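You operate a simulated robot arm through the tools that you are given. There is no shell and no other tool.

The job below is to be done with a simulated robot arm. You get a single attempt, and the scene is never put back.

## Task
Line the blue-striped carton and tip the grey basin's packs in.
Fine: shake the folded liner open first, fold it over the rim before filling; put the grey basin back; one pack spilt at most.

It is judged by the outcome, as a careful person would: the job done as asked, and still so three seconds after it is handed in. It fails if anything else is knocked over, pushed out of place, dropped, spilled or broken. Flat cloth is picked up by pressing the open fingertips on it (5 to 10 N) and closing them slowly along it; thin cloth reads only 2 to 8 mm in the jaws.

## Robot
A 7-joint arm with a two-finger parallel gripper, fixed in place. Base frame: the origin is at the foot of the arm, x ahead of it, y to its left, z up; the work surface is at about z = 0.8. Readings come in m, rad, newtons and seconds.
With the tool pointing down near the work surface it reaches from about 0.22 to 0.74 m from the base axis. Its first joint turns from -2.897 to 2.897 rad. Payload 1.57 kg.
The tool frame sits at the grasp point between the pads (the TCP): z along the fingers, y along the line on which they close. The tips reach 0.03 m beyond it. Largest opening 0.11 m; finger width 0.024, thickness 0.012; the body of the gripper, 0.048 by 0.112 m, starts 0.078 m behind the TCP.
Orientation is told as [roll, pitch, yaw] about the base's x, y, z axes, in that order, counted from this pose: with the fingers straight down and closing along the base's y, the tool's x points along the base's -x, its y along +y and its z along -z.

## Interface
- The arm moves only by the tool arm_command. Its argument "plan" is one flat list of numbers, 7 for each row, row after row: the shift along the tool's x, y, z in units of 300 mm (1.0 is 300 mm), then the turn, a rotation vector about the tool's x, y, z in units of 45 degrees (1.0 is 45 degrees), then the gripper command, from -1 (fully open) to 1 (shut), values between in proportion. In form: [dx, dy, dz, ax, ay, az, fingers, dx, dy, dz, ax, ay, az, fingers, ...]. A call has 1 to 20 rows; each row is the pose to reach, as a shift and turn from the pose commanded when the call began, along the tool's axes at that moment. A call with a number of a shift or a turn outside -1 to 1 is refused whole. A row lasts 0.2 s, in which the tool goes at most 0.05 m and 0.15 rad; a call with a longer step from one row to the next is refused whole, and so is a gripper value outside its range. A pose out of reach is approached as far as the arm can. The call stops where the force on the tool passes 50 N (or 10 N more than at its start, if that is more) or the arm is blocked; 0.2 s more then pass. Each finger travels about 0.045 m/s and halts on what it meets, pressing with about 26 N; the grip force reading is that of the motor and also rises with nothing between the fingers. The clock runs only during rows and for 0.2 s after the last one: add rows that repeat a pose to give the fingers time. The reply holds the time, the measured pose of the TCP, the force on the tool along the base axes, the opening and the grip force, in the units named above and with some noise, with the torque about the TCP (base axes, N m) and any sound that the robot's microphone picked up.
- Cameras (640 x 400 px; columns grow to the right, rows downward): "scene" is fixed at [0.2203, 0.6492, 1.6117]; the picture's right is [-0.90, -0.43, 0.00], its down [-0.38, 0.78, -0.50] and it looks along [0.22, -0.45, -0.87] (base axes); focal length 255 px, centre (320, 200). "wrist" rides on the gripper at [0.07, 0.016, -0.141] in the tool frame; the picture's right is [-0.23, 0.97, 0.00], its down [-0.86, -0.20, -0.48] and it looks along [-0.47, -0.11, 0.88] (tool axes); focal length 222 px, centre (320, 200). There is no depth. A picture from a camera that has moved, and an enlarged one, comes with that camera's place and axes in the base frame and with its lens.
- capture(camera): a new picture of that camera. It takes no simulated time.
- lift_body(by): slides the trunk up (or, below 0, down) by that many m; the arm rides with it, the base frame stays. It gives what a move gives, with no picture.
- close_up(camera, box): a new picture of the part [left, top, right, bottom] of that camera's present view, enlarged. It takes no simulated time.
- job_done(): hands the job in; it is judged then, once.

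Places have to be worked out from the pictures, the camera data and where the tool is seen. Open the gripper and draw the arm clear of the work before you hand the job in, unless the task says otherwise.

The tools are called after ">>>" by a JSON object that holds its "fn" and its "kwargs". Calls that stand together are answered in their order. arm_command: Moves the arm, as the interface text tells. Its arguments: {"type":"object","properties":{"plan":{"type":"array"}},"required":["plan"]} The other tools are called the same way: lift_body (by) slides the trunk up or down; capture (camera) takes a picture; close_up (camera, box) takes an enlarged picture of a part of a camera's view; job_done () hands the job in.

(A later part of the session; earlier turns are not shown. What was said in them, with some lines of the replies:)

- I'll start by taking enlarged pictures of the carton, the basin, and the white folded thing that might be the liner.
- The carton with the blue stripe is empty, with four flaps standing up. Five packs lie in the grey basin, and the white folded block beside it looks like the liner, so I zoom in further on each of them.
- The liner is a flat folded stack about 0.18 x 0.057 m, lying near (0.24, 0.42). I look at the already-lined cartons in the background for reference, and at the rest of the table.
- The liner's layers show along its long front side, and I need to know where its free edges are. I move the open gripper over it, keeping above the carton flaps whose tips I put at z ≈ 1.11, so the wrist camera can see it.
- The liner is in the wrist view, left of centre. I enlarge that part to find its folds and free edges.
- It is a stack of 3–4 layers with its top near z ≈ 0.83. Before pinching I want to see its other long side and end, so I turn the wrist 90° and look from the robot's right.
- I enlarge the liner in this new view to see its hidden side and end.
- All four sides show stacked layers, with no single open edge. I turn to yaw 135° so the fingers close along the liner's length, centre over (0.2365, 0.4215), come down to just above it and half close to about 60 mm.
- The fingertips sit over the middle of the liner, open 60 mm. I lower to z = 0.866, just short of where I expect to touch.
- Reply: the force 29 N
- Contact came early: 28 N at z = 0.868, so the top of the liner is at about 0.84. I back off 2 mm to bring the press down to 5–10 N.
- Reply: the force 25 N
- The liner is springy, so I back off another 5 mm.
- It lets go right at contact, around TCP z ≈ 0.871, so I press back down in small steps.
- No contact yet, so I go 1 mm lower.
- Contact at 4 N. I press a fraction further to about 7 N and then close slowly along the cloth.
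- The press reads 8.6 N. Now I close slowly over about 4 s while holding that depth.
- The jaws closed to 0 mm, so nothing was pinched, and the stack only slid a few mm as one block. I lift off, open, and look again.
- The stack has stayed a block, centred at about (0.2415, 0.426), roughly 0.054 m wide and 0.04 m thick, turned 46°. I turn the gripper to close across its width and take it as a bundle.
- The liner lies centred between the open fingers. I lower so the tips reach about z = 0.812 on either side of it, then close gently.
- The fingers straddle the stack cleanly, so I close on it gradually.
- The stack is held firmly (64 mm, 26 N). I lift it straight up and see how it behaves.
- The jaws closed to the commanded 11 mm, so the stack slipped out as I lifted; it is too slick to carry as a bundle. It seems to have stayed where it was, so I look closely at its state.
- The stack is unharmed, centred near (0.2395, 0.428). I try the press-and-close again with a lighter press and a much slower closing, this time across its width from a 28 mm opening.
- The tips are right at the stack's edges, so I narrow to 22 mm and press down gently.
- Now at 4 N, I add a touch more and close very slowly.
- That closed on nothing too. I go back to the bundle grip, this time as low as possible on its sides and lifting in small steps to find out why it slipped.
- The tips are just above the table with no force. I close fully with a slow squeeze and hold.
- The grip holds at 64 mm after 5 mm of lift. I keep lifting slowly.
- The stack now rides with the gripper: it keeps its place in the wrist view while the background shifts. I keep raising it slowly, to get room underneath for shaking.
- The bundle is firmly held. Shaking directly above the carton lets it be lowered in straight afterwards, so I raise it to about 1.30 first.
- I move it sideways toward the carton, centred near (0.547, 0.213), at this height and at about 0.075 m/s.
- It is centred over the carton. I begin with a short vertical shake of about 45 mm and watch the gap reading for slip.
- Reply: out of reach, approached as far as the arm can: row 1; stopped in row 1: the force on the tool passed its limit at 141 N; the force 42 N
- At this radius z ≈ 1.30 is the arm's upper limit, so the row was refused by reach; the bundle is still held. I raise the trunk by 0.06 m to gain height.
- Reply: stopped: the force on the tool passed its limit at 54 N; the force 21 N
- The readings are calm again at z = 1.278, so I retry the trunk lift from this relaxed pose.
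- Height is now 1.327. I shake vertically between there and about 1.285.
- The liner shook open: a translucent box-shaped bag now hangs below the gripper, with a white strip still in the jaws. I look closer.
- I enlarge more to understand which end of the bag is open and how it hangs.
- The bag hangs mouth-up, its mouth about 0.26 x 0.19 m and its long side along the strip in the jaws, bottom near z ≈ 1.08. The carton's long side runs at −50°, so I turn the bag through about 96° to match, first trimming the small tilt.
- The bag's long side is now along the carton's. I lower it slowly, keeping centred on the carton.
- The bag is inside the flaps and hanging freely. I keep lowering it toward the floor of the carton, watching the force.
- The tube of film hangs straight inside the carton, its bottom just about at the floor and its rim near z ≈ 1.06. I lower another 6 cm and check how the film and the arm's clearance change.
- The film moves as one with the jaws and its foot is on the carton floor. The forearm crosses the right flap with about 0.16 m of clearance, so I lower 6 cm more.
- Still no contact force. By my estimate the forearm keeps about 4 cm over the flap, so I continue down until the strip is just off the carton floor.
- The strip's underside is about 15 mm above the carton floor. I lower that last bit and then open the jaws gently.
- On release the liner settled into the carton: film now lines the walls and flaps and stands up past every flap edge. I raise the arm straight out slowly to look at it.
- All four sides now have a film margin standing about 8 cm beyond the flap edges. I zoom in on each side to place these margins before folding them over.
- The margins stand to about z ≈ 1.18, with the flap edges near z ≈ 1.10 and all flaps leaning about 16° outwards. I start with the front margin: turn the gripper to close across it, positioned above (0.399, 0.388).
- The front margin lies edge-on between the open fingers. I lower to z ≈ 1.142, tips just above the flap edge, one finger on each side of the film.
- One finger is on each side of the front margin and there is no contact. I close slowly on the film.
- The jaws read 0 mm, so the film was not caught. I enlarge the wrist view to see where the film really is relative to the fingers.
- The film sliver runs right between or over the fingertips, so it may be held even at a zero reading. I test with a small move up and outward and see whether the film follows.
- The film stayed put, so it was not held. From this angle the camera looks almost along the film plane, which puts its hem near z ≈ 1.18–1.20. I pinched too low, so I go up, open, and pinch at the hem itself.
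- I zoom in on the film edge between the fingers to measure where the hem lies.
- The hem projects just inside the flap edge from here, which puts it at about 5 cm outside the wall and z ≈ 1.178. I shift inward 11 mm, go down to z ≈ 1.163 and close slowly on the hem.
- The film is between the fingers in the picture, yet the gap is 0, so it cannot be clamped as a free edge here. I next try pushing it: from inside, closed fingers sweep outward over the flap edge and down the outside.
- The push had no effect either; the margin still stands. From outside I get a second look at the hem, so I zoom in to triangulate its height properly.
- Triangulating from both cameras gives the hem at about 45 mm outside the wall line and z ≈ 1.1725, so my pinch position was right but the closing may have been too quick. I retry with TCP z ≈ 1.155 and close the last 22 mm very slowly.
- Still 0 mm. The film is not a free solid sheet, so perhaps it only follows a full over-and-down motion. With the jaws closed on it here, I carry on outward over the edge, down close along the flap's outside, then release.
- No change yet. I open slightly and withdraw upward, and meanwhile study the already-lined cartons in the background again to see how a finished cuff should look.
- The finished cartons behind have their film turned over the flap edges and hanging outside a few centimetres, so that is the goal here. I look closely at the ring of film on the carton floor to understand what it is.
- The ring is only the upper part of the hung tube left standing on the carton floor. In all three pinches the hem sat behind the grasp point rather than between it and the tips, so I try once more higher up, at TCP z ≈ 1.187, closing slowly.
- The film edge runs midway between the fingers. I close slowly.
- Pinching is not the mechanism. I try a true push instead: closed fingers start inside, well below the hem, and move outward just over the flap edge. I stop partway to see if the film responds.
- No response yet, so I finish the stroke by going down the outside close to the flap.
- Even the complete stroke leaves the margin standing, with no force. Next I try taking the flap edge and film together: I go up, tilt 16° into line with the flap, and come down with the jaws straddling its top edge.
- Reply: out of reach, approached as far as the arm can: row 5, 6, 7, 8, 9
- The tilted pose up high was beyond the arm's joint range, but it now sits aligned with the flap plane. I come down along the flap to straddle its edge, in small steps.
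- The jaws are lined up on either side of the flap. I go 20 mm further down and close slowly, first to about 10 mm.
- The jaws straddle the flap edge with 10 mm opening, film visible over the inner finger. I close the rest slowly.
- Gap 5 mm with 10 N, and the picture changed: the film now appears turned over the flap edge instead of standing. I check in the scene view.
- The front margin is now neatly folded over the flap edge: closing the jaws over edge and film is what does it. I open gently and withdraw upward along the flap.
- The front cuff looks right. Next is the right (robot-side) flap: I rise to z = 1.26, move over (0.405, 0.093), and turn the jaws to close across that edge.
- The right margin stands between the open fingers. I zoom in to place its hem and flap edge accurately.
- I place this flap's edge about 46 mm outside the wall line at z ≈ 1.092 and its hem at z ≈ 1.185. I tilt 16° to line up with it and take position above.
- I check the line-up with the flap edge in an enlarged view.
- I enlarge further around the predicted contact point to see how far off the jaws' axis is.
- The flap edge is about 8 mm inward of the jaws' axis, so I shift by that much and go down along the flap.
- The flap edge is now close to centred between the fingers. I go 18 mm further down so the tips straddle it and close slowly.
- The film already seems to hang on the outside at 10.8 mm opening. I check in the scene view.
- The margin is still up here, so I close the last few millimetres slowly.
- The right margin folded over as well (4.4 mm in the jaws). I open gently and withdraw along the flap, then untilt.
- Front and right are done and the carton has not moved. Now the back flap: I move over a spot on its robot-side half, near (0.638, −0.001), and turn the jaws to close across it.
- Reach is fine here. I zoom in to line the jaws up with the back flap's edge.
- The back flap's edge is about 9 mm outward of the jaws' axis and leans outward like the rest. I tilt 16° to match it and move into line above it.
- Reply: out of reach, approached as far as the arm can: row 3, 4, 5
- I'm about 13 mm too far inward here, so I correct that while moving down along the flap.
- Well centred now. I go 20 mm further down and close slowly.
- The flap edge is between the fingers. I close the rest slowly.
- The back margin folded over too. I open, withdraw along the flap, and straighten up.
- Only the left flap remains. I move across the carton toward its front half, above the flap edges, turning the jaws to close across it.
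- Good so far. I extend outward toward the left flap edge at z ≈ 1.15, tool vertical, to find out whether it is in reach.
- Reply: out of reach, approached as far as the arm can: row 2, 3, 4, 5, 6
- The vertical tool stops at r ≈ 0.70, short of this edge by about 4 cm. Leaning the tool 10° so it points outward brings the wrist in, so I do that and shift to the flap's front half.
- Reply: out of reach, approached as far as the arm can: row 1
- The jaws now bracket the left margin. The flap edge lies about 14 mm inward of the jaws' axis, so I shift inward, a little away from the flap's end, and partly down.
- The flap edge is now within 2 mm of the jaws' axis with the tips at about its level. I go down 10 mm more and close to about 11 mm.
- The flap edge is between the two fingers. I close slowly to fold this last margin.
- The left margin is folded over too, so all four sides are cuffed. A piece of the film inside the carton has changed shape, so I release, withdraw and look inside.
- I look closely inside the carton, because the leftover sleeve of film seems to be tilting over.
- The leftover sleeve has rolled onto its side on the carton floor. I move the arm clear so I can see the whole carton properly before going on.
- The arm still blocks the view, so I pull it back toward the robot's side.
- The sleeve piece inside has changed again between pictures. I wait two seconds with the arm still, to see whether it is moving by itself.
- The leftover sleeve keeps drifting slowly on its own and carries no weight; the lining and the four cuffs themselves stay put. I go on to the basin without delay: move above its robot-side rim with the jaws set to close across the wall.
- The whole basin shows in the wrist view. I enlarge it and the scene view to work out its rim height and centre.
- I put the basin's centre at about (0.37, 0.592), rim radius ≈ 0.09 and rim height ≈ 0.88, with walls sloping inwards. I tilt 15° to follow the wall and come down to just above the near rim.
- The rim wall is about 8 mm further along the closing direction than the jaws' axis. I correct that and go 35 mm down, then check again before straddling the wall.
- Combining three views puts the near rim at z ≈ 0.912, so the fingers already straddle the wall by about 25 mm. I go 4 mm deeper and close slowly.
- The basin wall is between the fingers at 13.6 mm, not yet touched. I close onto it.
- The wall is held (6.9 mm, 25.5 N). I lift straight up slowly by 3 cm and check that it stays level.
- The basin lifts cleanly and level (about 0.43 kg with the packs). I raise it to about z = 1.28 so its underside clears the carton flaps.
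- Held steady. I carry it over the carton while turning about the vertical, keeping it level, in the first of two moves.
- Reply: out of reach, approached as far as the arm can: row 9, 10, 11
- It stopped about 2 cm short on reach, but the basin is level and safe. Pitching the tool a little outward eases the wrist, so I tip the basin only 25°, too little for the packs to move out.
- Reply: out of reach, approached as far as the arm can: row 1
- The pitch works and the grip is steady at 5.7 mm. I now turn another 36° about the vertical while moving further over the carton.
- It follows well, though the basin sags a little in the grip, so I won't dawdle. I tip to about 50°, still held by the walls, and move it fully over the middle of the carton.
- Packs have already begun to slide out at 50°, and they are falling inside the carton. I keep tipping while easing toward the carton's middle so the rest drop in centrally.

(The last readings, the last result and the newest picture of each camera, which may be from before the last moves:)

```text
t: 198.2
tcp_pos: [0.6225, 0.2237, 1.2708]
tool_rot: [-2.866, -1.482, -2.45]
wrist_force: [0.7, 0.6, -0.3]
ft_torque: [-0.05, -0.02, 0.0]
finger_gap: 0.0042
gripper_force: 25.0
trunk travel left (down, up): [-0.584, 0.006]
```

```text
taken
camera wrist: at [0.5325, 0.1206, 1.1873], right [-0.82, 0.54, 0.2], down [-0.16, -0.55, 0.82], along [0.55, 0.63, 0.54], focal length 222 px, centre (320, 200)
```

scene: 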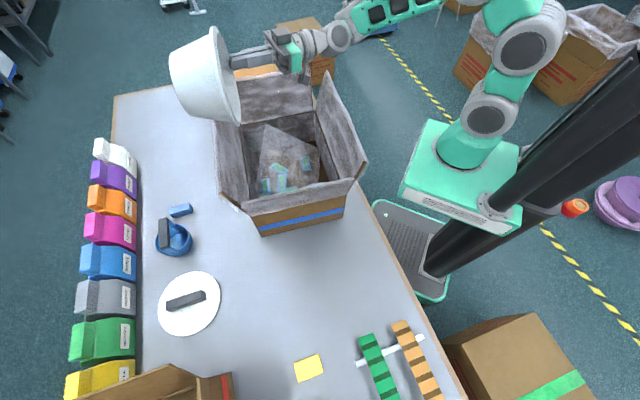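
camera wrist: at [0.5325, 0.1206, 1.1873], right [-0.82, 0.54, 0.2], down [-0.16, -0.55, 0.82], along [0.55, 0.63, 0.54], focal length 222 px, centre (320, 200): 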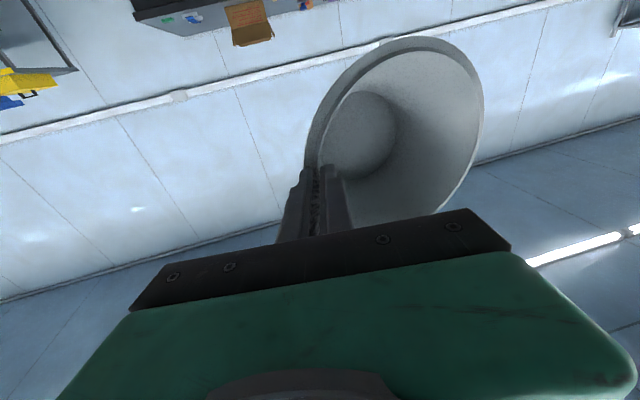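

The basin is empty. I look into the carton to count the five packs and check nothing fell outside.

>>> {"fn": "close_up", "kwargs": {"camera": "scene", "box": [200, 70, 380, 240]}}

>>> {"fn": "close_up", "kwargs": {"camera": "scene", "box": [235, 110, 345, 200]}}

>>> {"fn": "close_up", "kwargs": {"camera": "wrist", "box": [280, 20, 500, 230]}}

```text
2.35 times, centred on (290, 155) of scene
camera zoom: at [0.2203, 0.6492, 1.6117], right [-0.9, -0.43, 0.0], down [-0.38, 0.78, -0.5], along [0.22, -0.45, -0.87], focal length 600 px, centre (391, 306)
```

zoom: 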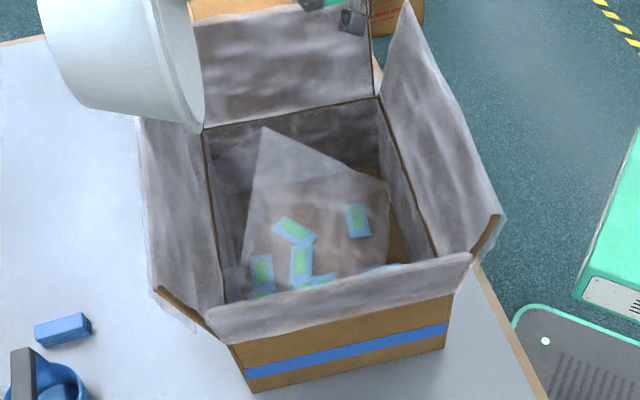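

```text
4.44 times, centred on (290, 155) of scene
camera zoom: at [0.2203, 0.6492, 1.6117], right [-0.9, -0.43, 0.0], down [-0.38, 0.78, -0.5], along [0.22, -0.45, -0.87], focal length 1133 px, centre (453, 400)
```

zoom: 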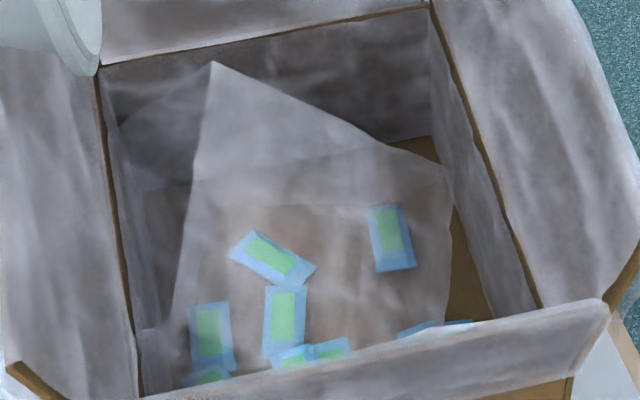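

```text
1.90 times, centred on (390, 125) of wrist
camera zoom: at [0.5325, 0.1206, 1.1873], right [-0.82, 0.54, 0.2], down [-0.16, -0.55, 0.82], along [0.55, 0.63, 0.54], focal length 423 px, centre (187, 343)
```

zoom: 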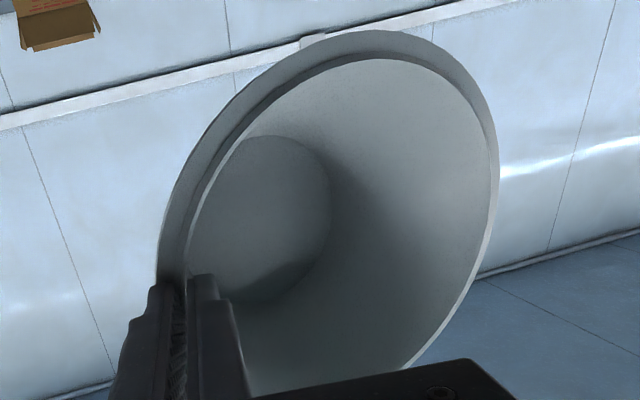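

The basin is empty and the packs lie on the lining inside the carton; none are outside. I tip the basin back upright, retracing the path.

>>> {"fn": "arm_command", "kwargs": {"plan": [-0.001, 0.03, -0.006, 0, 0.1, 0.027, 1, -0.002, 0.06, -0.012, 0, 0.23, 0.062, 1, -0.003, 0.09, -0.019, 0, 0.36, 0.097, 1, -0.004, 0.12, -0.025, 0, 0.49, 0.132, 1, -0.005, 0.15, -0.031, 0, 0.62, 0.168, 1, -0.006, 0.18, -0.038, 0, 0.75, 0.203, 1, -0.007, 0.21, -0.044, 0, 0.87, 0.235, 1, -0.007, 0.22, -0.046, 0, 0.966, 0.261, 1]}}

>>> {"fn": "arm_command", "kwargs": {"plan": [0, 0, 0, 0, 0.1, 0.027, 1, 0, 0, 0, 0, 0.22, 0.0595, 1, 0, 0, 0, 0, 0.33, 0.089, 1, 0, 0, 0, 0, 0.44, 0.119, 1, 0, 0, 0, 0, 0.5364, 0.145, 1, 0, 0, 0, 0, 0.5364, 0.145, 1]}}

>>> {"fn": "capture", "kwargs": {"camera": "wrist"}}

>>> {"fn": "capture", "kwargs": {"camera": "scene"}}

```text
t: 200.0
tcp_pos: [0.5596, 0.2495, 1.2697]
tool_rot: [0.263, -0.871, 0.706]
wrist_force: [-0.5, -0.3, 0.3]
ft_torque: [-0.1, -0.01, 0.02]
finger_gap: 0.004
gripper_force: 24.7
trunk travel left (down, up): [-0.584, 0.006]
```

```text
t: 201.4
tcp_pos: [0.5593, 0.2489, 1.2703]
tool_rot: [0.261, -0.435, 0.705]
wrist_force: [-0.6, -0.3, -1.7]
ft_torque: [-0.04, -0.01, 0.01]
finger_gap: 0.0038
gripper_force: 25.0
trunk travel left (down, up): [-0.584, 0.006]
```

```text
taken
camera wrist: at [0.4782, 0.1541, 1.3675], right [-0.53, 0.78, 0.32], down [0.66, 0.15, 0.73], along [0.52, 0.61, -0.6], focal length 222 px, centre (320, 200)
```

wrist: 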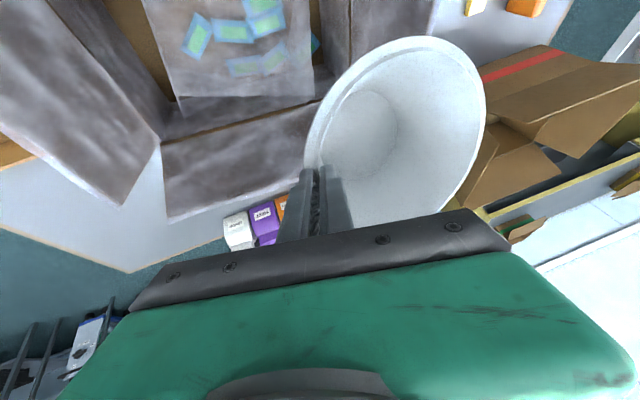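

```text
taken
```

scene: 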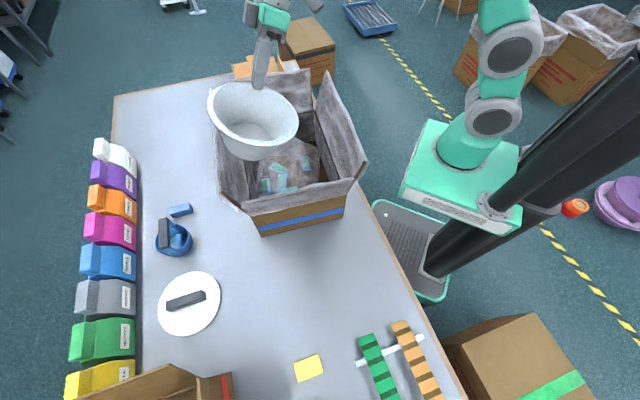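

The basin is upright again and clearly empty. I carry it back toward its place, reversing the turn.

>>> {"fn": "arm_command", "kwargs": {"plan": [0.006, 0.03, 0.01, 0.026, -0.0144, 0.0534, 1, 0.013, 0.075, 0.024, 0.062, -0.0347, 0.128, 1, 0.02, 0.12, 0.038, 0.1, -0.056, 0.207, 1, 0.028, 0.165, 0.052, 0.138, -0.077, 0.286, 1, 0.037, 0.21, 0.066, 0.176, -0.0985, 0.3645, 1, 0.045, 0.255, 0.08, 0.214, -0.12, 0.443, 1, 0.053, 0.3, 0.094, 0.252, -0.141, 0.522, 1, 0.06, 0.345, 0.108, 0.29, -0.162, 0.6, 1, 0.067, 0.385, 0.12, 0.322, -0.18, 0.667, 1, 0.0717, 0.4087, 0.1287, 0.3437, -0.1923, 0.7116, 1, 0.0717, 0.4087, 0.1287, 0.3437, -0.1923, 0.7116, 1]}}

>>> {"fn": "capture", "kwargs": {"camera": "scene"}}

```text
t: 203.8
tcp_pos: [0.4627, 0.3362, 1.2556]
tool_rot: [0.261, -0.437, 0.066]
wrist_force: [-0.1, -0.3, -1.5]
ft_torque: [-0.06, 0.04, 0.01]
finger_gap: 0.0041
gripper_force: 24.4
trunk travel left (down, up): [-0.584, 0.006]
```

```text
taken
```

scene: 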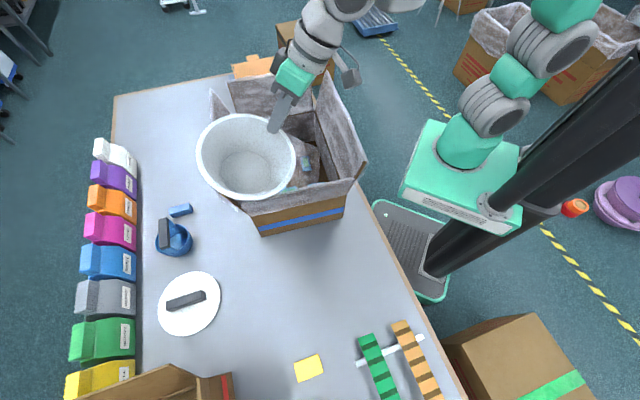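

Next leg: back over the table to above the basin's own spot, turning to its original heading.

>>> {"fn": "arm_command", "kwargs": {"plan": [0.025, 0.04, 0.002, 0.02, -0.0115, 0.0425, 1, 0.065, 0.104, 0.004, 0.054, -0.03, 0.111, 1, 0.108, 0.172, 0.007, 0.0885, -0.0495, 0.183, 1, 0.151, 0.24, 0.01, 0.1235, -0.069, 0.256, 1, 0.194, 0.308, 0.013, 0.159, -0.089, 0.329, 1, 0.237, 0.376, 0.016, 0.194, -0.1087, 0.402, 1, 0.28, 0.444, 0.019, 0.229, -0.128, 0.475, 1, 0.323, 0.512, 0.022, 0.264, -0.148, 0.547, 1, 0.366, 0.58, 0.025, 0.3, -0.168, 0.62, 1, 0.4, 0.635, 0.027, 0.327, -0.183, 0.677, 1, 0.4183, 0.6657, 0.0283, 0.3427, -0.1918, 0.7095, 1]}}

>>> {"fn": "arm_command", "kwargs": {"plan": [0, 0, 0, 0, 0.1, 0.027, 1, 0, 0, 0, 0, 0.22, 0.0595, 1, 0, 0, 0, 0, 0.33, 0.089, 1, 0, 0, 0, 0, 0.44, 0.119, 1, 0, 0, 0, 0, 0.5364, 0.145, 1, 0, 0, 0, 0, 0.5364, 0.145, 1]}}

>>> {"fn": "capture", "kwargs": {"camera": "scene"}}

>>> {"fn": "capture", "kwargs": {"camera": "wrist"}}

```text
t: 206.2
tcp_pos: [0.324, 0.5098, 1.2367]
tool_rot: [0.263, -0.435, -0.54]
wrist_force: [0.0, 0.4, -1.3]
ft_torque: [-0.03, 0.06, -0.03]
finger_gap: 0.0037
gripper_force: 24.5
out of reach, approached as far as the arm can: row 10, 11
trunk travel left (down, up): [-0.584, 0.006]
```

```text
t: 207.6
tcp_pos: [0.3246, 0.5091, 1.2377]
tool_rot: [0.263, 0.0, -0.57]
wrist_force: [-0.8, -0.1, -0.2]
ft_torque: [-0.06, 0.05, -0.01]
finger_gap: 0.0041
gripper_force: 24.5
trunk travel left (down, up): [-0.584, 0.006]
```

```text
taken
```

scene: 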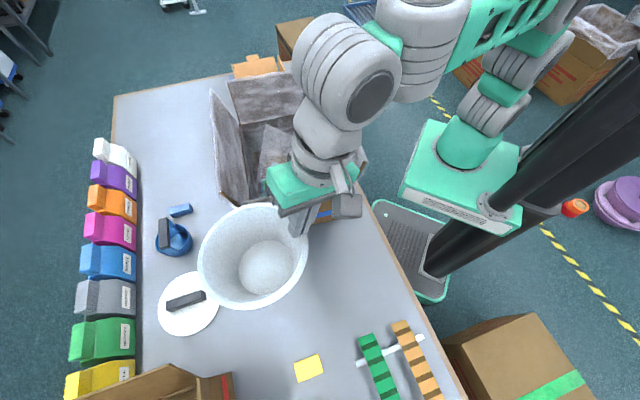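

```text
taken
camera wrist: at [0.2528, 0.5286, 1.3774], right [0.7, 0.67, 0.25], down [0.55, -0.73, 0.41], along [0.46, -0.15, -0.88], focal length 222 px, centre (320, 200)
```

wrist: 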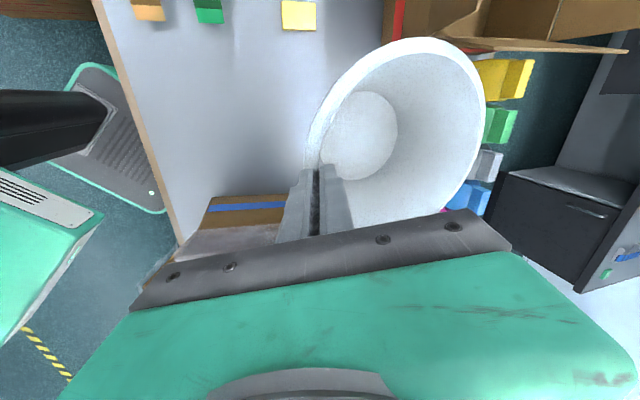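

The basin is back over its spot in its original heading. The empty basin now lies flush with the pads, so I add about 6° of tilt to level it and lower to just above the table.

>>> {"fn": "arm_command", "kwargs": {"plan": [0.004, -0.012, 0.05, -0.02, 0, 0, 1, 0.008, -0.028, 0.115, -0.04, 0, 0, 1, 0.012, -0.044, 0.18, -0.06, 0, 0, 1, 0.016, -0.06, 0.245, -0.08, 0, 0, 1, 0.02, -0.076, 0.31, -0.1, 0, 0, 1, 0.024, -0.092, 0.375, -0.12, 0, 0, 1, 0.028, -0.108, 0.44, -0.133, 0, 0, 1, 0.031, -0.124, 0.505, -0.133, 0, 0, 1, 0.034, -0.14, 0.57, -0.133, 0, 0, 1, 0.036, -0.155, 0.635, -0.133, 0, 0, 1, 0.038, -0.17, 0.7, -0.133, 0, 0, 1, 0.04, -0.185, 0.765, -0.133, 0, 0, 1, 0.042, -0.2, 0.83, -0.133, 0, 0, 1, 0.0427, -0.2167, 0.9003, -0.133, 0, 0, 1, 0.0427, -0.2167, 0.9003, -0.133, 0, 0, 1]}}

>>> {"fn": "capture", "kwargs": {"camera": "wrist"}}

>>> {"fn": "close_up", "kwargs": {"camera": "scene", "box": [220, 220, 350, 340]}}

```text
t: 210.8
tcp_pos: [0.3177, 0.5221, 0.9599]
tool_rot: [0.367, 0.001, -0.57]
wrist_force: [-1.0, 0.0, -1.0]
ft_torque: [-0.06, 0.05, 0.01]
finger_gap: 0.004
gripper_force: 25.4
trunk travel left (down, up): [-0.584, 0.006]
```

```text
taken
camera wrist: at [0.2386, 0.5295, 1.0967], right [0.68, 0.64, 0.35], down [0.53, -0.76, 0.38], along [0.51, -0.07, -0.86], focal length 222 px, centre (320, 200)
```

wrist: 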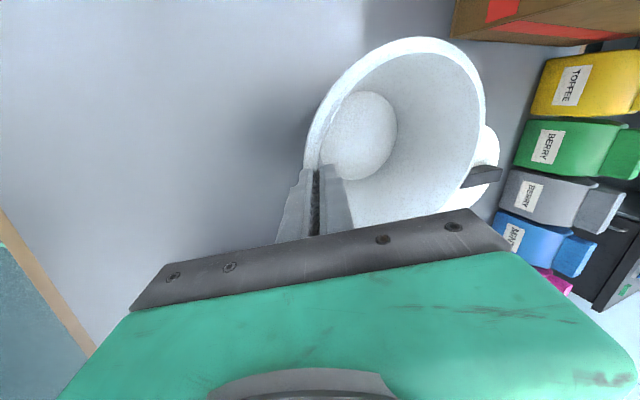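

```text
3.33 times, centred on (285, 280) of scene
camera zoom: at [0.2203, 0.6492, 1.6117], right [-0.9, -0.43, 0.0], down [-0.38, 0.78, -0.5], along [0.22, -0.45, -0.87], focal length 850 px, centre (437, -67)
```

zoom: 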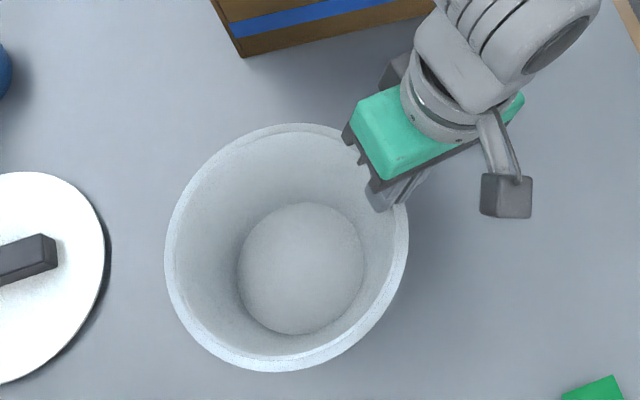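

The basin hangs level to within 3° over its original spot, centre about (0.370, 0.592). I lower 38 mm and then feel for the table.

>>> {"fn": "arm_command", "kwargs": {"plan": [0, -0.012, 0.0311, 0, 0, 0, 1, 0, -0.024, 0.0622, 0, 0, 0, 1, 0, -0.036, 0.0933, 0, 0, 0, 1, 0, -0.0454, 0.1182, 0, 0, 0, 1, 0, -0.0454, 0.1182, 0, 0, 0, 1]}}

>>> {"fn": "arm_command", "kwargs": {"plan": [0, -0.0036, 0.0093, 0, 0, 0, 1, 0, -0.0072, 0.0187, 0, 0, 0, 1, 0, -0.0072, 0.0187, 0, 0, 0, 1]}}

```text
t: 212.0
tcp_pos: [0.3181, 0.5221, 0.9219]
tool_rot: [0.366, -0.001, -0.574]
wrist_force: [0.0, 0.5, -0.9]
ft_torque: [-0.07, 0.02, 0.02]
finger_gap: 0.004
gripper_force: 24.3
trunk travel left (down, up): [-0.584, 0.006]
```

```text
t: 212.8
tcp_pos: [0.3167, 0.5215, 0.9159]
tool_rot: [0.369, 0.0, -0.571]
wrist_force: [0.0, 0.4, 1.3]
ft_torque: [-0.01, -0.19, -0.01]
finger_gap: 0.004
gripper_force: 24.6
trunk travel left (down, up): [-0.584, 0.006]
```

The force turned from −0.9 to +1.3 N: the basin is touching the table. I go 2 mm further to seat it.

>>> {"fn": "arm_command", "kwargs": {"plan": [0, -0.0012, 0.0031, 0, 0, 0, 1, 0, -0.0024, 0.0062, 0, 0, 0, 1, 0, -0.0024, 0.0062, 0, 0, 0, 1]}}

>>> {"fn": "close_up", "kwargs": {"camera": "scene", "box": [220, 220, 350, 340]}}

```text
t: 213.6
tcp_pos: [0.3161, 0.5211, 0.9149]
tool_rot: [0.369, 0.001, -0.57]
wrist_force: [-2.6, -3.0, 8.0]
ft_torque: [-0.16, -0.37, -0.18]
finger_gap: 0.004
gripper_force: 24.2
trunk travel left (down, up): [-0.584, 0.006]
```

```text
3.33 times, centred on (285, 280) of scene
camera zoom: at [0.2203, 0.6492, 1.6117], right [-0.9, -0.43, 0.0], down [-0.38, 0.78, -0.5], along [0.22, -0.45, -0.87], focal length 850 px, centre (437, -67)
```

zoom: 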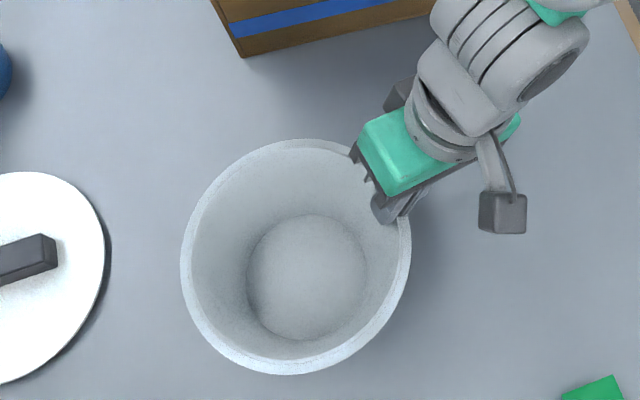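

Seated with 8 N, but compared with the first picture the basin sits about 6 mm off its original spot. I lift 5 mm, shift it back, and set it down again.

>>> {"fn": "arm_command", "kwargs": {"plan": [0, 0.003, -0.0078, 0, 0, 0, 1, 0, 0.006, -0.0156, 0, 0, 0, 1, 0.0053, -0.0022, -0.0188, 0, 0, 0, 1, 0.0107, -0.0103, -0.0219, 0, 0, 0, 1, 0.0107, -0.0103, -0.0219, 0, 0, 0, 1, 0.0107, -0.0127, -0.0157, 0, 0, 0, 1, 0.0107, -0.0151, -0.0095, 0, 0, 0, 1, 0.0107, -0.0151, -0.0095, 0, 0, 0, 1]}}

>>> {"fn": "close_up", "kwargs": {"camera": "scene", "box": [230, 250, 330, 340]}}

```text
t: 215.4
tcp_pos: [0.3125, 0.5191, 0.9151]
tool_rot: [0.366, 0.0, -0.57]
wrist_force: [-0.6, -0.9, -0.3]
ft_torque: [-0.04, 0.02, -0.03]
finger_gap: 0.0039
gripper_force: 24.2
trunk travel left (down, up): [-0.584, 0.006]
```

```text
4.44 times, centred on (280, 295) of scene
camera zoom: at [0.2203, 0.6492, 1.6117], right [-0.9, -0.43, 0.0], down [-0.38, 0.78, -0.5], along [0.22, -0.45, -0.87], focal length 1133 px, centre (498, -222)
```

zoom: 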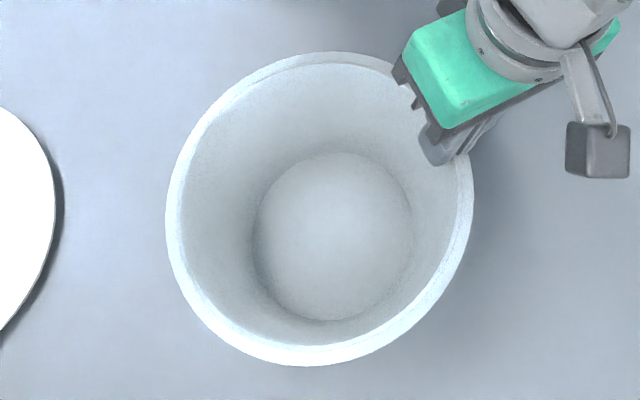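

The basin now matches its first picture to within 2 px. I lower the last millimetre or so until it rests, then open.

>>> {"fn": "arm_command", "kwargs": {"plan": [0, -0.0012, 0.0031, 0, 0, 0, 1, 0, -0.0018, 0.0047, 0, 0, 0, 1, 0, -0.0018, 0.0047, 0, 0, 0, 1]}}

```text
t: 216.2
tcp_pos: [0.3126, 0.5188, 0.9143]
tool_rot: [0.37, 0.0, -0.571]
wrist_force: [-0.9, -0.9, 6.9]
ft_torque: [-0.06, -0.3, -0.11]
finger_gap: 0.004
gripper_force: 24.4
trunk travel left (down, up): [-0.584, 0.006]
```

It rests with 6.9 N. I ease off half a millimetre and open the jaws slowly.

>>> {"fn": "arm_command", "kwargs": {"plan": [0, 0.0006, -0.0016, 0, 0, 0, 1, 0, 0.0006, -0.0016, 0, 0, 0, 0.9, 0, 0.0006, -0.0016, 0, 0, 0, 0.8, 0, 0.0006, -0.0016, 0, 0, 0, 0.7, 0, 0.0006, -0.0016, 0, 0, 0, 0.55, 0, 0.0006, -0.0016, 0, 0, 0, 0.4, 0, 0.0006, -0.0016, 0, 0, 0, 0.3, 0, 0.0006, -0.0016, 0, 0, 0, 0.3]}}

>>> {"fn": "close_up", "kwargs": {"camera": "scene", "box": [230, 250, 330, 340]}}

>>> {"fn": "close_up", "kwargs": {"camera": "wrist", "box": [240, 80, 440, 240]}}

```text
t: 218.0
tcp_pos: [0.3113, 0.5202, 0.9145]
tool_rot: [0.367, -0.001, -0.57]
wrist_force: [-0.2, 0.2, 0.3]
ft_torque: [0.0, -0.04, 0.02]
finger_gap: 0.0385
gripper_force: 0.1
trunk travel left (down, up): [-0.584, 0.006]
```

```text
4.44 times, centred on (280, 295) of scene
camera zoom: at [0.2203, 0.6492, 1.6117], right [-0.9, -0.43, 0.0], down [-0.38, 0.78, -0.5], along [0.22, -0.45, -0.87], focal length 1133 px, centre (498, -222)
```

zoom: 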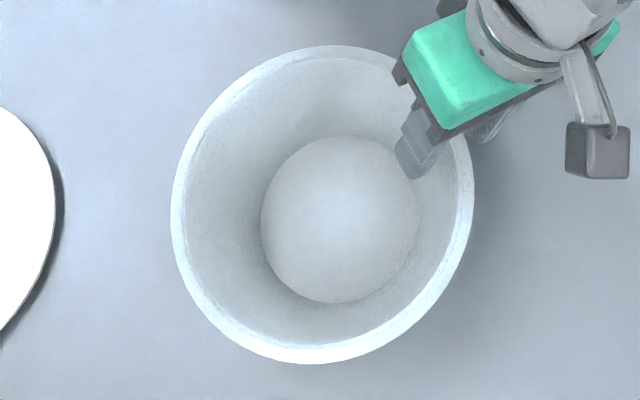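

```text
2.50 times, centred on (340, 160) of wrist
camera zoom: at [0.2326, 0.5268, 1.0507], right [0.68, 0.64, 0.35], down [0.53, -0.76, 0.38], along [0.51, -0.07, -0.86], focal length 555 px, centre (270, 300)
```

zoom: 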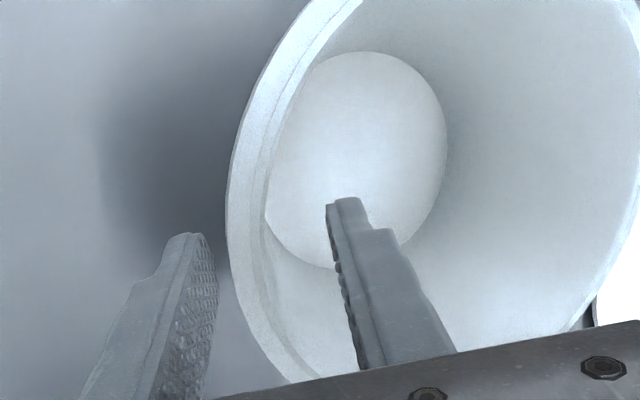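

The basin stands free in its original place. I draw the fingers out along the wall's slope.

>>> {"fn": "arm_command", "kwargs": {"plan": [0, 0, -0.03, 0, 0, 0, 0.3, 0, 0, -0.08, 0, 0, 0, 0.3, 0, 0, -0.15, 0, 0, 0, 0.3, 0, 0, -0.25, 0, 0, 0, 0.3, 0, 0, -0.35, 0, 0, 0, 0.3, 0, 0, -0.5, 0, 0, 0, 0.3, 0, 0, -0.65, 0, 0, 0, 0.3, 0, 0, -0.8, 0, 0, 0, 0.3, 0, 0, -0.9, 0, 0, 0, 0.3]}}

>>> {"fn": "capture", "kwargs": {"camera": "scene"}}

>>> {"fn": "close_up", "kwargs": {"camera": "scene", "box": [200, 70, 380, 240]}}

```text
t: 220.0
tcp_pos: [0.2589, 0.4366, 1.165]
tool_rot: [0.365, 0.0, -0.571]
wrist_force: [0.5, 0.4, -0.3]
ft_torque: [-0.03, 0.01, 0.02]
finger_gap: 0.0383
gripper_force: 0.1
trunk travel left (down, up): [-0.584, 0.006]
```

```text
taken
```

scene: 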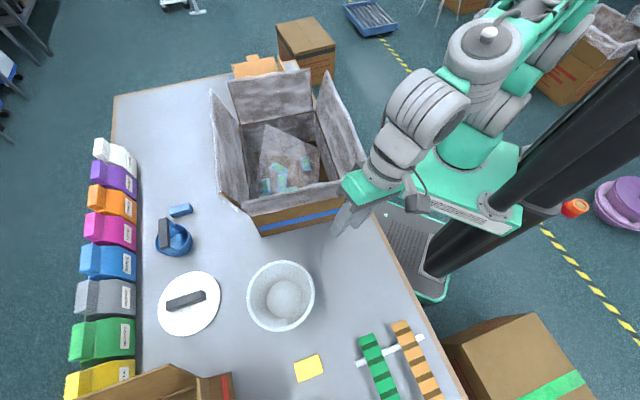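

```text
2.35 times, centred on (290, 155) of scene
camera zoom: at [0.2203, 0.6492, 1.6117], right [-0.9, -0.43, 0.0], down [-0.38, 0.78, -0.5], along [0.22, -0.45, -0.87], focal length 600 px, centre (391, 306)
```

zoom: 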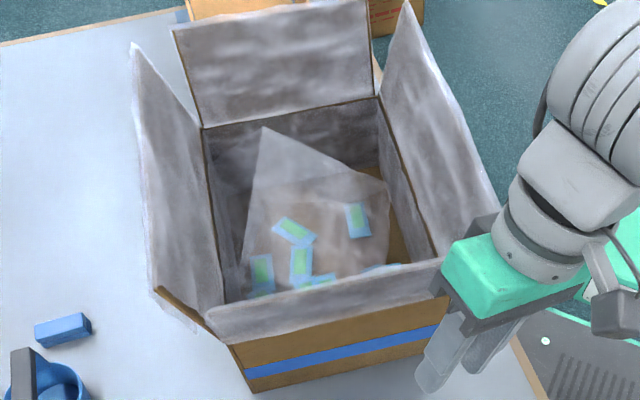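

The basin is back, the table is clean, and the carton is lined and cuffed. I straighten the tool and withdraw toward the starting pose, from which the wrist camera can also look into the carton.

>>> {"fn": "arm_command", "kwargs": {"plan": [0, 0.027, -0.07, 0.12, 0, 0, 0.2, 0, 0.054, -0.14, 0.24, 0, 0, 0, 0, 0.081, -0.21, 0.36, 0, 0, -0.3, 0, 0.1076, -0.28, 0.4675, 0, 0, -0.6, 0, 0.1076, -0.28, 0.4675, 0, 0, -1]}}

>>> {"fn": "arm_command", "kwargs": {"plan": [-0.1025, -0.0663, 0, 0, 0, -0.091, -1, -0.205, -0.1325, 0, 0, 0, -0.182, -1, -0.3075, -0.1988, 0, 0, 0, -0.273, -1, -0.41, -0.265, 0, 0, 0, -0.364, -1, -0.5125, -0.3313, 0, 0, 0, -0.454, -1, -0.615, -0.3975, 0, 0, 0, -0.545, -1, -0.7175, -0.4638, 0, 0, 0, -0.636, -1, -0.82, -0.53, 0, 0, 0, -0.727, -1, -0.82, -0.53, 0, 0, 0, -0.727, -1]}}

>>> {"fn": "capture", "kwargs": {"camera": "wrist"}}

>>> {"fn": "capture", "kwargs": {"camera": "scene"}}

```text
t: 221.2
tcp_pos: [0.259, 0.4351, 1.2549]
tool_rot: [0.0, 0.001, -0.571]
wrist_force: [-0.7, 0.2, -0.5]
ft_torque: [0.06, -0.01, 0.02]
finger_gap: 0.1101
gripper_force: 0.2
trunk travel left (down, up): [-0.584, 0.006]
```

```text
t: 223.2
tcp_pos: [0.3809, 0.1703, 1.2559]
tool_rot: [0.0, -0.001, 0.001]
wrist_force: [1.2, -0.6, 0.7]
ft_torque: [-0.02, -0.01, 0.02]
finger_gap: 0.1102
gripper_force: 0.1
trunk travel left (down, up): [-0.584, 0.006]
```

```text
taken
camera wrist: at [0.3097, 0.1862, 1.3962], right [0.23, 0.97, 0.0], down [0.85, -0.2, 0.48], along [0.47, -0.11, -0.88], focal length 222 px, centre (320, 200)
```

wrist: 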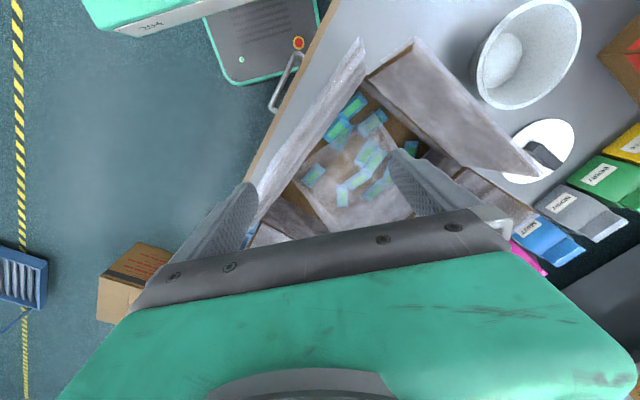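

```text
taken
```

scene: 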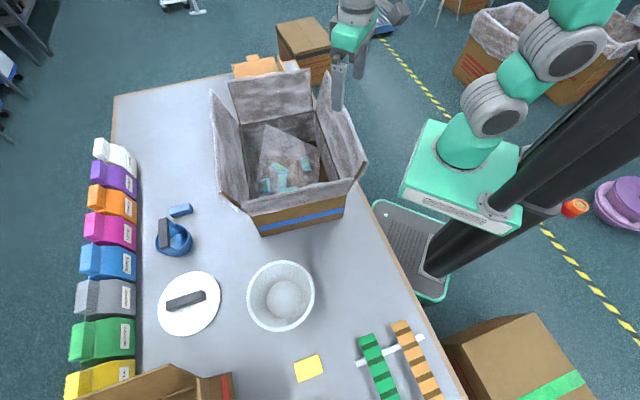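

I enlarge the wrist view to check the packs in the carton and each of the four cuffs.

>>> {"fn": "close_up", "kwargs": {"camera": "wrist", "box": [240, 30, 440, 230]}}

>>> {"fn": "close_up", "kwargs": {"camera": "scene", "box": [190, 50, 390, 250]}}

>>> {"fn": "close_up", "kwargs": {"camera": "scene", "box": [60, 220, 460, 400]}}

```text
2.00 times, centred on (340, 130) of wrist
camera zoom: at [0.3097, 0.1862, 1.3962], right [0.23, 0.97, 0.0], down [0.85, -0.2, 0.48], along [0.47, -0.11, -0.88], focal length 444 px, centre (280, 340)
```

zoom: 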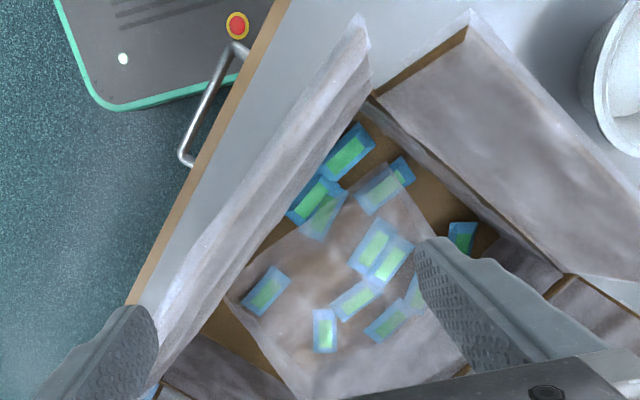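

```text
2.00 times, centred on (290, 150) of scene
camera zoom: at [0.2203, 0.6492, 1.6117], right [-0.9, -0.43, 0.0], down [-0.38, 0.78, -0.5], along [0.22, -0.45, -0.87], focal length 510 px, centre (380, 300)
```

zoom: 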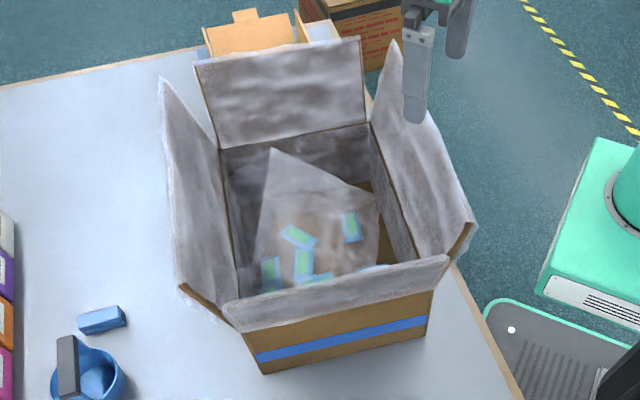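

```text
1.60 times, centred on (260, 310) of scene
camera zoom: at [0.2203, 0.6492, 1.6117], right [-0.9, -0.43, 0.0], down [-0.38, 0.78, -0.5], along [0.22, -0.45, -0.87], focal length 408 px, centre (416, 24)
```

zoom: 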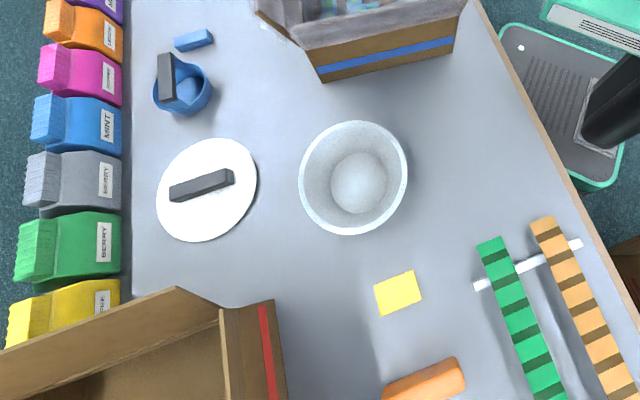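

About a dozen packs lie in the lined carton and none are outside. All four cuffs hold, the basin is back in place, and nothing else has moved. I draw the open gripper back clear of the carton before handing in.

>>> {"fn": "arm_command", "kwargs": {"plan": [0.08, -0.1, 0, 0, 0, 0, -1, 0.16, -0.2, 0, 0, 0, 0, -1, 0.24, -0.3, 0, 0, 0, 0, -1, 0.3, -0.38, 0, 0, 0, 0, -1, 0.3, -0.38, 0, 0, 0, 0, -1]}}

>>> {"fn": "capture", "kwargs": {"camera": "scene"}}

```text
t: 224.4
tcp_pos: [0.2898, 0.0555, 1.2553]
tool_rot: [-0.002, 0.001, -0.001]
wrist_force: [-0.3, 0.3, -0.7]
ft_torque: [-0.02, -0.01, 0.01]
finger_gap: 0.1098
gripper_force: 0.0
trunk travel left (down, up): [-0.584, 0.006]
```

```text
taken
```

scene: 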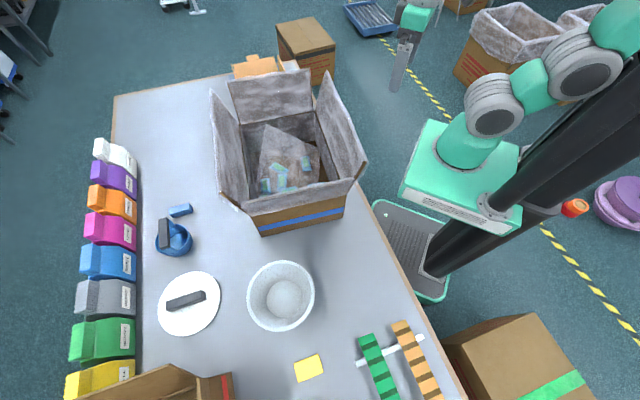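

The arm is clear with the gripper open. The carton is lined and cuffed on all four sides with the packs inside, and the empty basin is back in its place, so I hand the job in.

>>> {"fn": "job_done", "kwargs": {}}

```text
The job is handed in.
```

The blue-striped carton is lined and holds the packs, and the empty grey basin is back on its spot. I have handed the job in, but no verdict has come back yet.

- **Liner:** I shook it open over the carton before putting it in. It was folded over all four edges before any packs went in.
- **Packs:** they are all in the carton, and I could see none outside it. There turned out to be about a dozen, not the five visible at first. They began sliding out earlier than I expected, when the basin was tipped only about 50°. It was already over the carton, so they fell inside.
- **Basin:** it stands within about 3 mm of where it started.
- **Rest of the scene:** the last picture shows nothing else moved, and the carton looks to be where it was. The arm is clear and the gripper is open.

- **Loose film:** a piece of the liner's film is lying loose inside the carton, partly over the packs. It drifted about after I let the liner go. The lining and the folded edges stayed put.
- **Liner slip:** my first attempt to lift the folded liner slipped off as I raised it. The liner stayed where it was, and the second grip held.
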